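You operate a simulated robot arm through the tools that you are given. There is no shell and no other tool. Be economical: measure what you need, move in short steps, check, and stop when the job is done.

Carry out the task below with a simulated robot arm. There is one attempt and no reset: what you move stays moved.

TASK
Slide the blue strap bundle along the window lane of the blue conveyor until it stands next to the orange hand brush.

It is judged by the outcome, as a careful person would: the job done as asked, and still so three seconds after it is handed in. It fails if anything else is knocked over, pushed out of place, dropped, spilled or broken.

THE ROBOT
A 7-joint arm with a two-finger parallel gripper, fixed in place. Base frame: the origin is at the foot of the arm, x ahead of it, y to its left, z up; the work surface is at about z = 0. Lengths are in cm, angles in degrees, forces in N, time in s.
With the tool pointing down near the work surface it reaches from about 24 to 62 cm from the base axis. Its first joint turns from -66.0 to 66.0 degrees. Payload 2.6 kg.
Tool frame: the origin (TCP) lies between the finger pads and is the grasp point; the fingertips stand 3 cm ahead of it; z points along the fingers, y is the line along which they close. The gripper opens to 9.4 cm. The fingers are 2.8 cm wide and 1 cm thick; the gripper's body (5 by 9.6 cm) begins 5.5 cm behind the TCP.
Orientation is that of the tool frame in the base frame, as a unit quaternion [x, y, z, w]. With the fingers straight down and closing along the base's y, the tool's x points along the base's -x, its y along +y and its z along -z.

THE INTERFACE
- The arm moves only by the tool servo_tool. Its argument "motion" is a list of rows, each a list of 7 numbers: the turn, a rotation vector about the base's x, y, z in degrees, then the shift along the base's x, y, z in cm, then the finger opening in cm, from 0 to 9.4. In form: [[wx, wy, wz, tx, ty, tz, hand], ...]. A call has 1 to 20 rows; each row shifts and turns the commanded pose from where the row before left it. A row lasts 0.2 s, in which the tool goes at most 5 cm and 8.6 degrees; a call with a longer step from one row to the next is refused whole, and so is a gripper value outside its range. A pose out of reach is approached as far as the arm can. The call stops where the force on the tool passes 40 N (or 10 N more than at its start, if that is more) or the arm is blocked; 0.2 s more then pass. The fingers move at their own pace (about 7.2 cm/s each) and stop on an object; they squeeze with about 33 N. The grip force told is the motor's: it shows also when the fingers shut on nothing. Time passes only in rows, and 0.2 s behind the last, so rows that do not move let the fingers close. It gives the time, the measured TCP pose, the force on the tool (base axes), the opening and the grip force at its end, in the units of the frame above (readings bear some noise), and new pictures: "pictures" is both (left out), scene, wrist or none.
- Cameras (640 x 400 px; columns grow to the right, rows downward): "scene" is fixed at [2.68, 43.31, 55.18]; the picture's right is [-0.78, -0.62, 0.00], its down [-0.43, 0.54, -0.72] and it looks along [0.45, -0.56, -0.69] (base axes); focal length 362 px, centre (320, 200). "wrist" rides on the gripper at [-3.7, 0, -5.8] in the tool frame; the picture's right is [0.00, -1.00, 0.00], its down [0.97, 0.00, -0.24] and it looks along [0.24, 0.00, 0.97] (tool axes); focal length 218 px, centre (320, 200).
- probe_pixels(camera, pixels): for up to 12 pixels [column, row] of the newest picture of that camera ("zoom" is the newest enlarged one), the place [x, y, z] in the base frame of the surface seen there, good to about 0.2 cm, but the place of the scene camera against the robot may be out by one fixed shift of up to 1.2 cm in any direction. No time passes.
- enlarge(camera, box): a new picture of the part [left, top, right, bottom] of that camera's present view, enlarged. No time passes.
- hand_in(): hands the job in; it is judged then, once.

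Work in short steps. Measure before you move; look again where a grasp or a placing could have gone wrong, and mend it. You have 60 turns and 120 pictures in all, the two below and enlarged ones among them. Open the gripper and draw the arm clear of the work before you hand the job in, unless the task says otherwise; then end with one line.

The tools are called after ">>>" by a JSON object that holds its "method" and its "body". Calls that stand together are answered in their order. servo_tool: Moves the arm, as the interface text tells. Its arguments: {"type":"object","properties":{"motion":{"type":"array"},"pictures":{"type":"string","enum":["both","scene","wrist","none"]}},"required":["motion"]} The other tools are called the same way: probe_pixels (camera, pixels) gives the place of the surface under pixels of a picture; enlarge (camera, box) takes an enlarged picture of a part of a camera's view; hand_in () hands the job in.

At the start:

```text
time_s: 0.0
eef_pos: [34.83, 12.38, 23.36]
orientation: [0.0, 1.0, 0.0, 0.0]
ft_force: [-0.2, 0.7, -0.7]
grip_width: 9.42
gripper_force: 0.1
```

scene: 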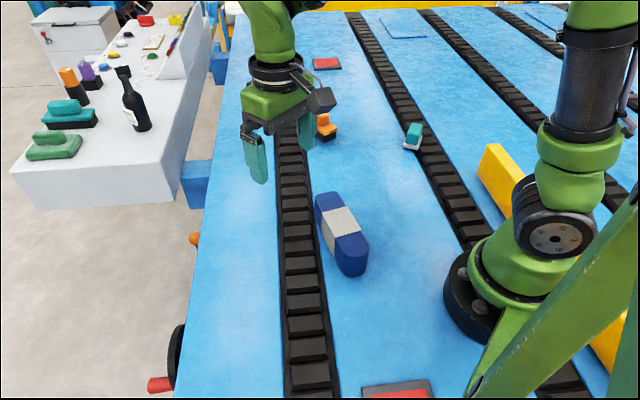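
wrist: 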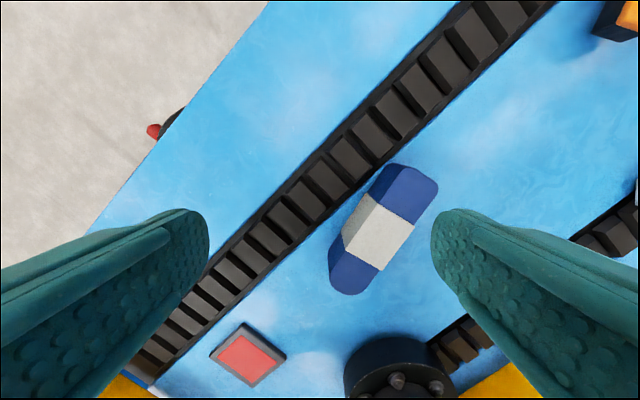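

The blue bundle is at scene (342,235), and an orange item is near (325,127). I'll enlarge the view and measure both.

>>> {"method": "enlarge", "body": {"camera": "scene", "box": [230, 40, 470, 190]}}

>>> {"method": "probe_pixels", "body": {"camera": "scene", "pixels": [[322, 197], [341, 219], [352, 268], [365, 245], [335, 245], [325, 120], [330, 135], [300, 250], [335, 290], [414, 130], [325, 64], [395, 392]]}}

>>> {"method": "probe_pixels", "body": {"camera": "wrist", "pixels": [[378, 225], [410, 175], [350, 285], [395, 165], [436, 190], [333, 280], [330, 250], [380, 270], [620, 20], [300, 220], [360, 150], [248, 357]]}}

```text
2.67 times, centred on (350, 115) of scene
```

zoom: 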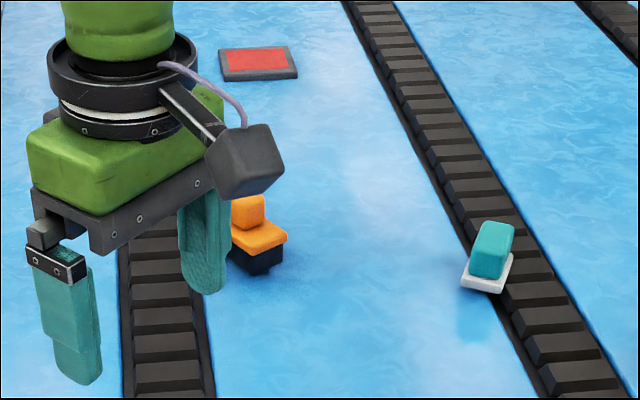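

```text
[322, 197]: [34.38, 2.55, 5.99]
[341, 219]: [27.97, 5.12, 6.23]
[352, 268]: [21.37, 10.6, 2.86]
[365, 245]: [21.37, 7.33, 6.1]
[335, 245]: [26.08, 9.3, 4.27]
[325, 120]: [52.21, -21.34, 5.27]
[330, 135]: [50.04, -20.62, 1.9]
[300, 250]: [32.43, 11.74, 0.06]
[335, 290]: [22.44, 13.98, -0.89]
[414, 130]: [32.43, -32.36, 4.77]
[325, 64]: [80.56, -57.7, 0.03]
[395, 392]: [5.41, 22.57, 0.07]
```

```text
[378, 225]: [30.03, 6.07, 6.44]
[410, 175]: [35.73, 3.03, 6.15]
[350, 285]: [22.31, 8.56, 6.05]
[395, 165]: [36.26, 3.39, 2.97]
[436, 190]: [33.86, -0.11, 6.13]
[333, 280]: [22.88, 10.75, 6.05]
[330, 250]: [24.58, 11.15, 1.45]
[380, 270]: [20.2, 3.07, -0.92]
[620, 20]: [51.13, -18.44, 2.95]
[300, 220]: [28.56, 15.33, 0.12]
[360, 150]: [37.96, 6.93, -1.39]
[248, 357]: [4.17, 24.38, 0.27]
```

Next I need the lane direction, the bundle's exact outline and the brush's outline, so I'll enlarge the wrist view and probe it.

>>> {"method": "enlarge", "body": {"camera": "wrist", "box": [240, 100, 480, 250]}}

>>> {"method": "probe_pixels", "body": {"camera": "wrist", "pixels": [[220, 293], [300, 218], [400, 122], [450, 80], [540, 10], [500, 150], [580, 240], [430, 340], [625, 208], [600, 30], [636, 38], [612, 5]]}}

>>> {"method": "probe_pixels", "body": {"camera": "scene", "pixels": [[313, 200], [340, 274], [335, 192], [370, 255], [318, 230], [322, 290], [290, 180], [420, 180], [470, 255], [345, 160], [375, 200], [400, 260]]}}

```text
2.67 times, centred on (360, 175) of wrist
```

zoom: 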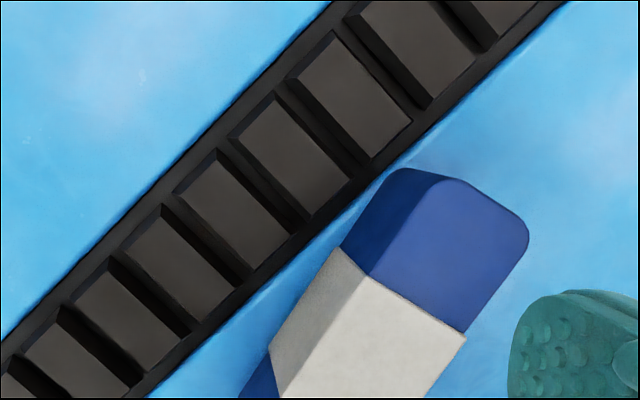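

```text
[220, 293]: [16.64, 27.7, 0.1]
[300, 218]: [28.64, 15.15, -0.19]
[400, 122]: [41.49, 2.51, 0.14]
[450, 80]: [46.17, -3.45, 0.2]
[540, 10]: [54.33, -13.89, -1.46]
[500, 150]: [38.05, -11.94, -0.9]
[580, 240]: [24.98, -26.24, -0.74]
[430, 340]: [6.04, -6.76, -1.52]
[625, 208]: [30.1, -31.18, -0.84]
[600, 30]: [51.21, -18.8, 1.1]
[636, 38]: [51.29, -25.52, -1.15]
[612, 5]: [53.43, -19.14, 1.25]
```

```text
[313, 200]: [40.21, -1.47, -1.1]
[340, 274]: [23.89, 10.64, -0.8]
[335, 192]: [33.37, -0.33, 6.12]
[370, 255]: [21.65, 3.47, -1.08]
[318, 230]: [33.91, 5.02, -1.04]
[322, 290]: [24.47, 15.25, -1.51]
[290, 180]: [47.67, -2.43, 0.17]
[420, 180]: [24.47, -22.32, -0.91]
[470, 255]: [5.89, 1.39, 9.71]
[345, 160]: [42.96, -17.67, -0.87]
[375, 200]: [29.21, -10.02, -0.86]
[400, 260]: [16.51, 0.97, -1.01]
```

>>> {"method": "probe_pixels", "body": {"camera": "zoom", "pixels": [[448, 185], [374, 275], [520, 245], [460, 330], [340, 245], [285, 395], [398, 392], [400, 172], [525, 215], [500, 255], [410, 245], [345, 190]]}}

>>> {"method": "probe_pixels", "body": {"camera": "wrist", "pixels": [[346, 248], [391, 250], [377, 266], [336, 274], [365, 285], [352, 293], [335, 288], [410, 168], [435, 195], [410, 226], [403, 167], [383, 200]]}}

```text
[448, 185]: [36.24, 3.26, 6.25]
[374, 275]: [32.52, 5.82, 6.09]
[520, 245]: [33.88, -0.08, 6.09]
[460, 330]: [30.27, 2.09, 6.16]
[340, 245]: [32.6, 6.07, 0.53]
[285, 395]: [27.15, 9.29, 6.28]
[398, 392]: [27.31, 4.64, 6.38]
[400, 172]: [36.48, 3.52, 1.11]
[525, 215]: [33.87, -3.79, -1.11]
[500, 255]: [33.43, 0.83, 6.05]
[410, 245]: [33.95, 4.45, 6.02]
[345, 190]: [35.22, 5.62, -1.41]
```

```text
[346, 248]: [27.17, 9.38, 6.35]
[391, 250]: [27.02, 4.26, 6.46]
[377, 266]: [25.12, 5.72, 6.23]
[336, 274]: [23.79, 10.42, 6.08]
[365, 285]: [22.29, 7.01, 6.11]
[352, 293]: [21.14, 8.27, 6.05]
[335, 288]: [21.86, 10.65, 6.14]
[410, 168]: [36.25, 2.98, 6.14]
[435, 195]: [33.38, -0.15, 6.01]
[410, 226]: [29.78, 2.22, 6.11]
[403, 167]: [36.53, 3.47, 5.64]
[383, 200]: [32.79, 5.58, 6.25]
```

The lane runs at about -46.5° and the bundle at about -33°. Its centre is near (28.6, 5.8), it is about 5 cm wide and 16.5 cm long, and its top is at z≈6.2. I'll move above it, turn the tool to match, and check.

>>> {"method": "servo_tool", "body": {"motion": [[0, 0, -8.25, -1.56, -1.65, -1, 9.4], [0, 0, -8.25, -1.56, -1.65, -1, 9.4], [0, 0, -8.25, -1.56, -1.65, -1, 9.4], [0, 0, -8.25, -1.56, -1.65, -1, 9.4], [0, 0, 0, 0, 0, 0, 9.4]]}}

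```text
time_s: 1.2
eef_pos: [28.45, 5.81, 19.22]
orientation: [0.285, 0.959, -0.001, 0.001]
ft_force: [-0.6, -0.1, 0.3]
grip_width: 9.41
gripper_force: 0.1
```

scene: 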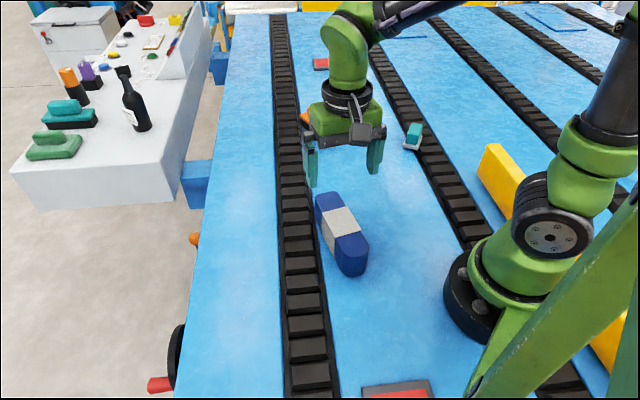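
wrist: 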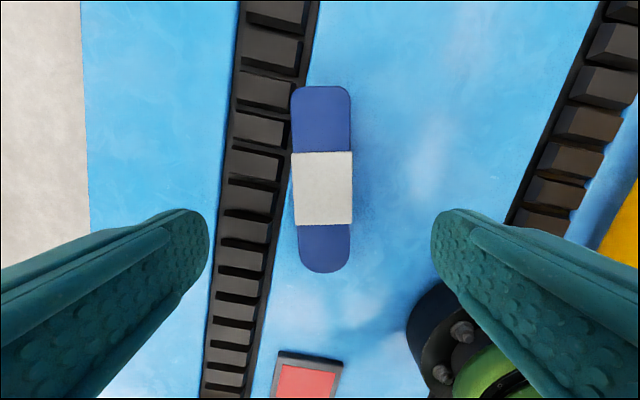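

The bundle now sits vertical and centred at column 321 in the wrist view. I'll confirm its centre before descending.

>>> {"method": "probe_pixels", "body": {"camera": "wrist", "pixels": [[321, 90], [321, 268], [294, 190], [350, 190], [321, 155], [321, 220], [296, 130], [347, 130], [302, 250], [345, 250], [290, 200], [270, 300]]}}

```text
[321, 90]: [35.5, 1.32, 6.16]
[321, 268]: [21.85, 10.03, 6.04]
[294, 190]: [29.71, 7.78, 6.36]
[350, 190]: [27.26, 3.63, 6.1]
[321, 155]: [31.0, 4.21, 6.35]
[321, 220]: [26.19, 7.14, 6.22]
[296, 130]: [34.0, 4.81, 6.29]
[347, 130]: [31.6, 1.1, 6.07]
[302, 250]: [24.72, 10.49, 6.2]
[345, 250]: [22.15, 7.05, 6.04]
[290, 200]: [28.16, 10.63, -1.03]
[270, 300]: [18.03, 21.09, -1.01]
```

Centre confirmed at (28.6, 5.7). I'll descend with the gripper open to z≈3.7, clear of the rail top at 0.2.

>>> {"method": "servo_tool", "body": {"motion": [[0, 0, 0, 0.05, 0, -3, 9.4], [0, 0, 0, 0.1, 0, -3, 9.4], [0, 0, 0, 0, 0, -3, 9.4], [0, 0, 0, 0, 0, -2.5, 9.4], [0, 0, 0, 0, 0, -2, 9.4], [0, 0, 0, 0, 0, -2, 9.4], [0, 0, 0, 0, 0, 0, 9.4]]}}

```text
time_s: 2.8
eef_pos: [28.7, 5.86, 3.71]
orientation: [0.284, 0.959, -0.001, 0.001]
ft_force: [-0.5, -0.8, -0.1]
grip_width: 9.39
gripper_force: 0.1
```

scene: 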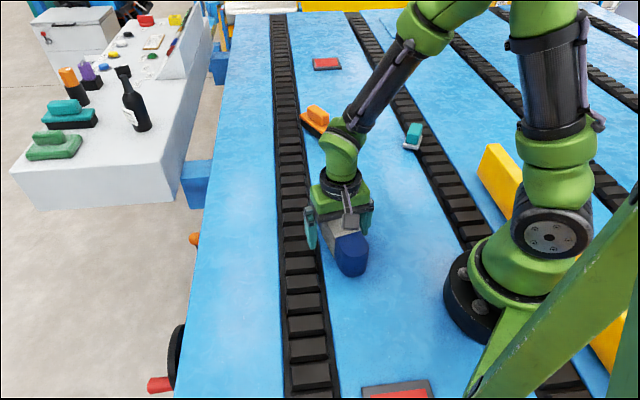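
wrist: 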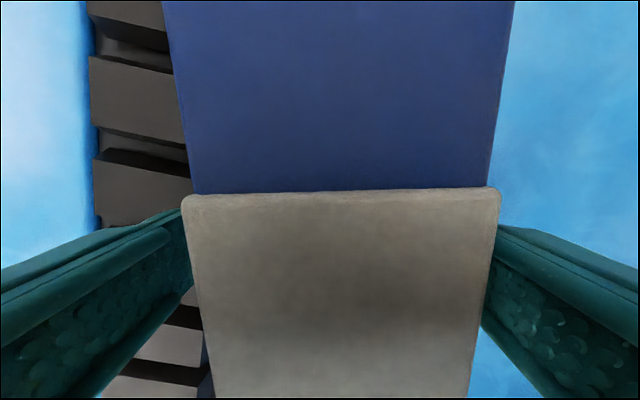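

The fingers straddle the bundle, so I'll close them. The brush is now visible at scene (315,118), and I'll measure it at the same time.

>>> {"method": "servo_tool", "body": {"motion": [[0, 0, 0, 0, 0, 0, 4], [0, 0, 0, 0, 0, 0, 4], [0, 0, 0, 0, 0, 0, 4], [0, 0, 0, 0, 0, 0, 4]], "pictures": "none"}}

>>> {"method": "enlarge", "body": {"camera": "scene", "box": [280, 90, 360, 140]}}

```text
time_s: 3.8
eef_pos: [28.88, 5.73, 3.8]
orientation: [0.284, 0.959, 0.0, 0.001]
ft_force: [0.5, -0.2, 0.5]
grip_width: 5.44
gripper_force: 32.7
```

```text
8.00 times, centred on (320, 115) of scene
```

zoom: 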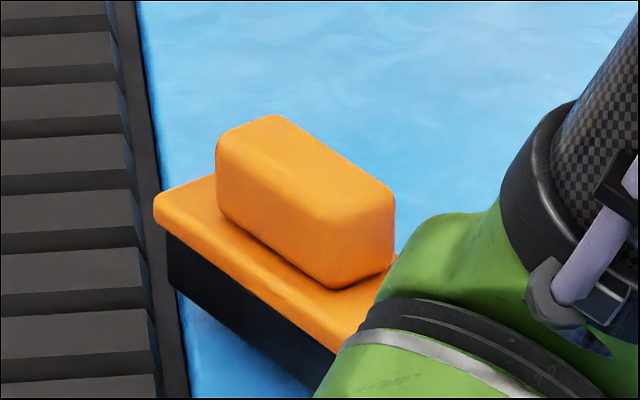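

>>> {"method": "probe_pixels", "body": {"camera": "zoom", "pixels": [[160, 205], [172, 275], [212, 178], [250, 290], [335, 345], [315, 385], [380, 275], [345, 220], [270, 125], [230, 150], [385, 195], [310, 365]]}}

```text
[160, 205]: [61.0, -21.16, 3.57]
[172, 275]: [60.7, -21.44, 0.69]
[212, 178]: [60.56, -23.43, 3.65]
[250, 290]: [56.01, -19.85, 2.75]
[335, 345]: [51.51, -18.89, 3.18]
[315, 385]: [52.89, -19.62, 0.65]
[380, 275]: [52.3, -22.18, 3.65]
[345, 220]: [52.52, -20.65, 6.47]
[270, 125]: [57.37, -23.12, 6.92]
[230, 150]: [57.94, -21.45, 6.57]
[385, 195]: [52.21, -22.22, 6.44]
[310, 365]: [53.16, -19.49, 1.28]
```

The fingers hold the bundle at 5.44 cm. The brush's nearest corner is at about (50.5, -18.3). I'll slide the bundle about 16 cm along the lane while turning it parallel to the rails.

>>> {"method": "servo_tool", "body": {"motion": [[0, 0, -1, 0.4, -0.5, 0, 4], [0, 0, -2, 0.65, -0.765, 0, 4], [0, 0, -2.1, 0.65, -0.765, 0, 4], [0, 0, -2.1, 0.65, -0.765, 0, 4], [0, 0, -2.1, 0.65, -0.765, 0, 4], [0, 0, -2.1, 0.65, -0.765, 0, 4], [0, 0, -2.1, 0.65, -0.765, 0, 4], [0, 0, 0, 0.65, -0.765, 0, 4], [0, 0, 0, 0.65, -0.765, 0, 4], [0, 0, 0, 0.65, -0.765, 0, 4], [0, 0, 0, 0.65, -0.765, 0, 4], [0, 0, 0, 0.65, -0.765, 0, 4], [0, 0, 0, 0.65, -0.765, 0, 4], [0, 0, 0, 0.65, -0.765, 0, 4], [0, 0, 0, 0.65, -0.765, 0, 4], [0, 0, 0, 0.65, -0.765, 0, 4], [0, 0, 0, 0, 0, 0, 4]]}}

```text
time_s: 7.4
eef_pos: [38.83, -6.27, 3.76]
orientation: [0.394, 0.919, 0.0, 0.0]
ft_force: [-0.3, -0.5, 1.0]
grip_width: 5.42
gripper_force: 33.3
```

scene: 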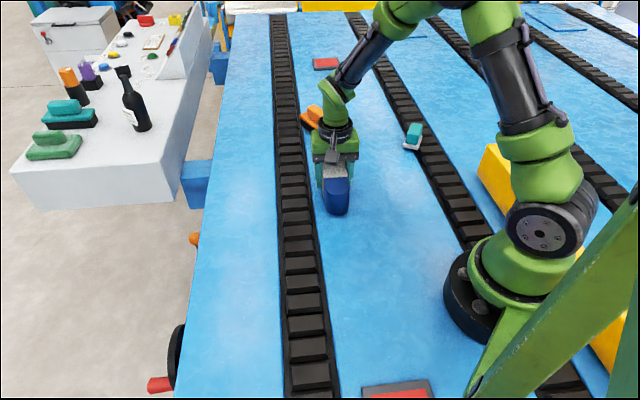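
wrist: 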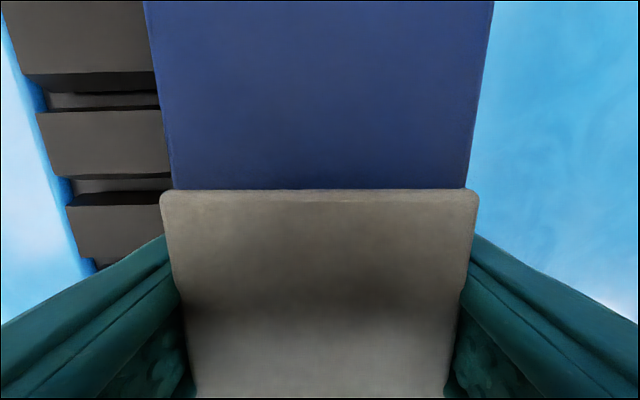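

The slide went cleanly, but the gripper hides the front gap. I'll slide 4 cm more, leaving about 4 cm, then release and rise to measure it with the wrist camera.

>>> {"method": "servo_tool", "body": {"motion": [[0, 0, 0, 0.688, -0.726, 0, 4], [0, 0, 0, 0.688, -0.726, 0, 4], [0, 0, 0, 0.688, -0.726, 0, 4], [0, 0, 0, 0.688, -0.726, 0, 4], [0, 0, 0, 0, 0, 0, 4], [0, 0, 0, 0, 0, 0, 9.4], [0, 0, 0, 0, 0, 0, 9.4], [0, 0, 0, 0, 0, 0, 9.4], [0, 0, 0, 0, 0, 3, 9.4], [0, 0, 0, 0, 0, 4, 9.4], [0, 0, 0, 0, 0, 4, 9.4], [0, 0, 0, 0, 0, 4, 9.4], [0, 0, 0, 0, 0, 0, 9.4]]}}

```text
time_s: 10.2
eef_pos: [41.64, -9.18, 19.0]
orientation: [0.394, 0.919, 0.001, 0.0]
ft_force: [0.8, 0.7, -0.2]
grip_width: 9.38
gripper_force: 0.1
```

scene: 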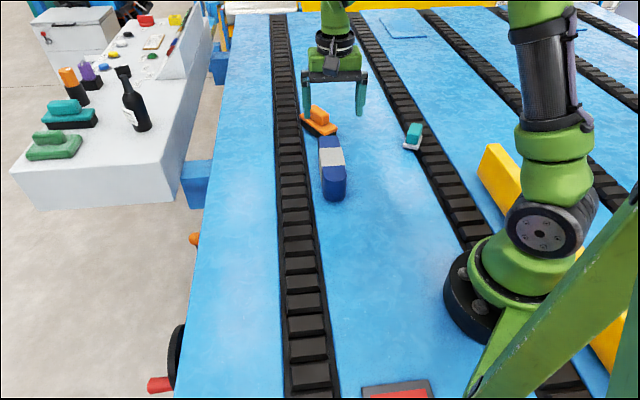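
wrist: 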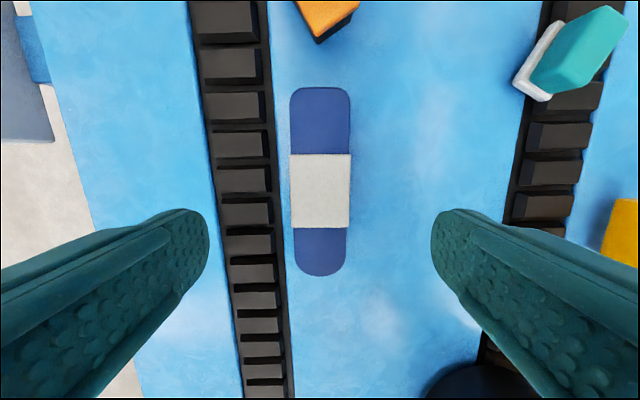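

>>> {"method": "probe_pixels", "body": {"camera": "wrist", "pixels": [[320, 90], [320, 270], [320, 38], [316, 28], [330, 22], [298, 5], [357, 5], [294, 190], [350, 190], [282, 200], [320, 42], [355, 10]]}}

>>> {"method": "enlarge", "body": {"camera": "scene", "box": [280, 90, 376, 150]}}

```text
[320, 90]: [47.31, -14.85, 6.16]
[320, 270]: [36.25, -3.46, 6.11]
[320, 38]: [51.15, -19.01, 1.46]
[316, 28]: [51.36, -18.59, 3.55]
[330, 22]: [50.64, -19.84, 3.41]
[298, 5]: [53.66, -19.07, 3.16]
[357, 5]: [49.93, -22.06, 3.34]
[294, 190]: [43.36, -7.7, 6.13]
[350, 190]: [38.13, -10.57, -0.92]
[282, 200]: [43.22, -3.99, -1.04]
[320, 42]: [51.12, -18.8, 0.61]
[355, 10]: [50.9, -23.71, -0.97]
```

```text
6.67 times, centred on (328, 120) of scene
```

zoom: 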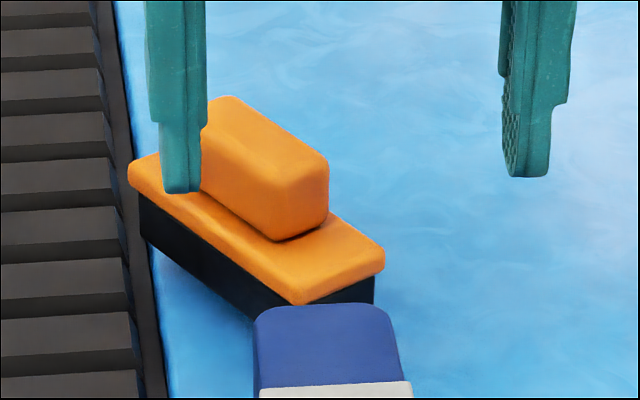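

The bundle's front is at u≈43.4 along the lane and the brush's near corner at u≈48.8, a gap of about 5.3 cm. I'll go back down, grip, and slide 4.1 cm more.

>>> {"method": "servo_tool", "body": {"motion": [[0, 0, 0, 0, 0, -4, 9.4], [0, 0, 0, 0, 0, -4, 9.4], [0, 0, 0, 0, 0, -4, 9.4], [0, 0, 0, 0, 0, -3.2, 9.4], [0, 0, 0, 0, 0, 0, 9.4], [0, 0, 0, 0, 0, 0, 4], [0, 0, 0, 0, 0, 0, 4], [0, 0, 0, 0, 0, 0, 4], [0, 0, 0, 0, 0, 0, 4], [0, 0, 0, 0.47, -0.496, 0, 4], [0, 0, 0, 0.47, -0.496, 0, 4], [0, 0, 0, 0.47, -0.496, 0, 4], [0, 0, 0, 0.47, -0.496, 0, 4], [0, 0, 0, 0.47, -0.496, 0, 4], [0, 0, 0, 0.47, -0.496, 0, 4], [0, 0, 0, 0, 0, 0, 4]]}}

```text
time_s: 13.6
eef_pos: [44.49, -12.06, 3.71]
orientation: [0.395, 0.919, -0.001, 0.0]
ft_force: [-0.3, 0.1, -0.2]
grip_width: 5.43
gripper_force: 33.1
```

scene: 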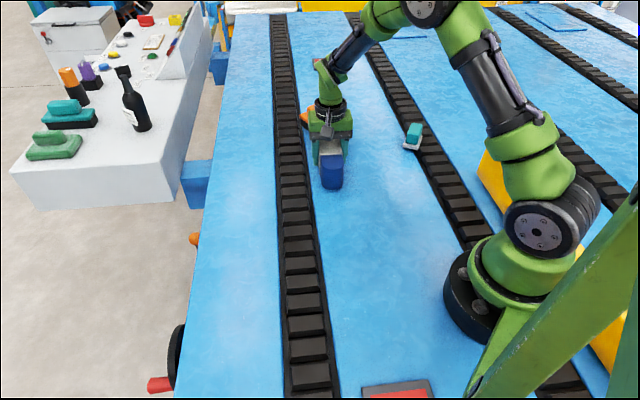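
wrist: 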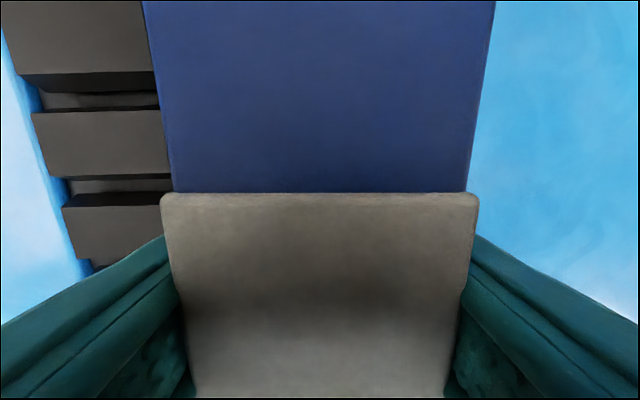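

The slide finished with no contact force. I'll release and rise to check the gap.

>>> {"method": "servo_tool", "body": {"motion": [[0, 0, 0, 0, 0, 0, 9.4], [0, 0, 0, 0, 0, 0, 9.4], [0, 0, 0, 0, 0, 0, 9.4], [0, 0, 0, 0, 0, 3, 9.4], [0, 0, 0, 0, 0, 4, 9.4], [0, 0, 0, 0, 0, 4, 9.4], [0, 0, 0, 0, 0, 4, 9.4], [0, 0, 0, 0, 0, 3, 9.4], [0, 0, 0, 0, 0, 0, 9.4]]}}

```text
time_s: 15.6
eef_pos: [44.43, -12.28, 21.92]
orientation: [0.395, 0.919, 0.0, 0.0]
ft_force: [-0.4, -0.8, -1.6]
grip_width: 9.4
gripper_force: 0.2
```

scene: 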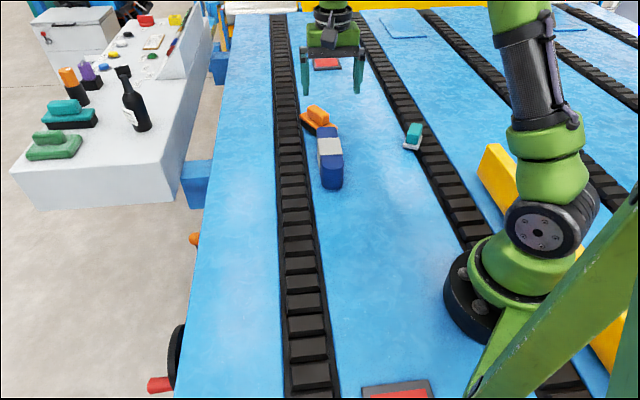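
wrist: 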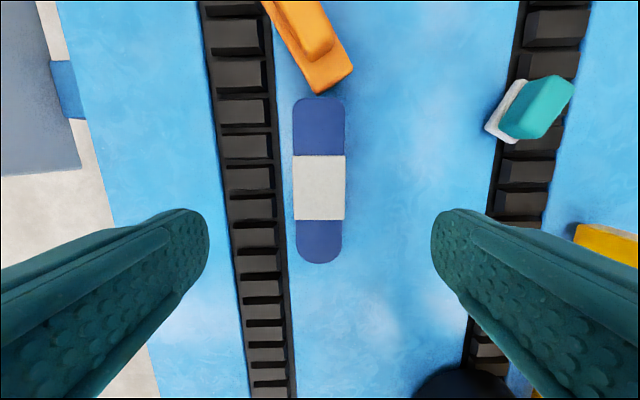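

>>> {"method": "probe_pixels", "body": {"camera": "wrist", "pixels": [[319, 100], [319, 258], [320, 91], [321, 86], [350, 68]]}}

>>> {"method": "enlarge", "body": {"camera": "wrist", "box": [250, 0, 410, 100]}}

```text
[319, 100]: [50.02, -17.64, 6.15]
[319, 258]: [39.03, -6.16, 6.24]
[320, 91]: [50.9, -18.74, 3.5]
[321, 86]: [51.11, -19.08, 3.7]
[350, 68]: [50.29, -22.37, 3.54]
```

```text
4.00 times, centred on (330, 50) of wrist
```

zoom: 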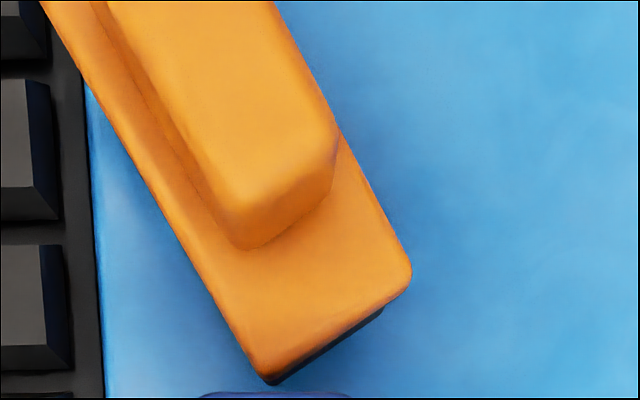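

The bundle's front is about 1.2 cm from the brush corner, standing upright and in line with the lane, and the brush has not moved. I'll draw the arm clear.

>>> {"method": "servo_tool", "body": {"motion": [[0, 0, 0, -2, 3, 1, 9.4], [0, 0, 0, -2, 3, 1, 9.4], [0, 0, 0, -2, 3, 0, 9.4], [0, 0, 0, -2, 3, 0, 9.4], [0, 0, 0, -2, 3, 0, 9.4], [0, 0, 0, 0, 0, 0, 9.4]], "pictures": "scene"}}

```text
time_s: 17.0
eef_pos: [34.55, 2.94, 23.6]
orientation: [0.395, 0.919, 0.001, 0.0]
ft_force: [-0.4, 0.5, -0.1]
grip_width: 9.42
gripper_force: 0.0
```

scene: 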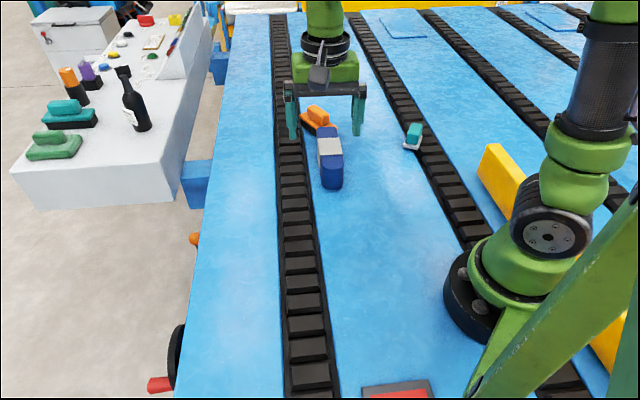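

Everything is at rest and the arm is clear, so I'll hand in.

>>> {"method": "hand_in", "body": {}}

```text
The job is handed in.
```

I slid the blue strap bundle along the lane it was in, taking that to be the window lane; it now stands upright about 1.2 cm from the orange hand brush, and nothing else was moved.
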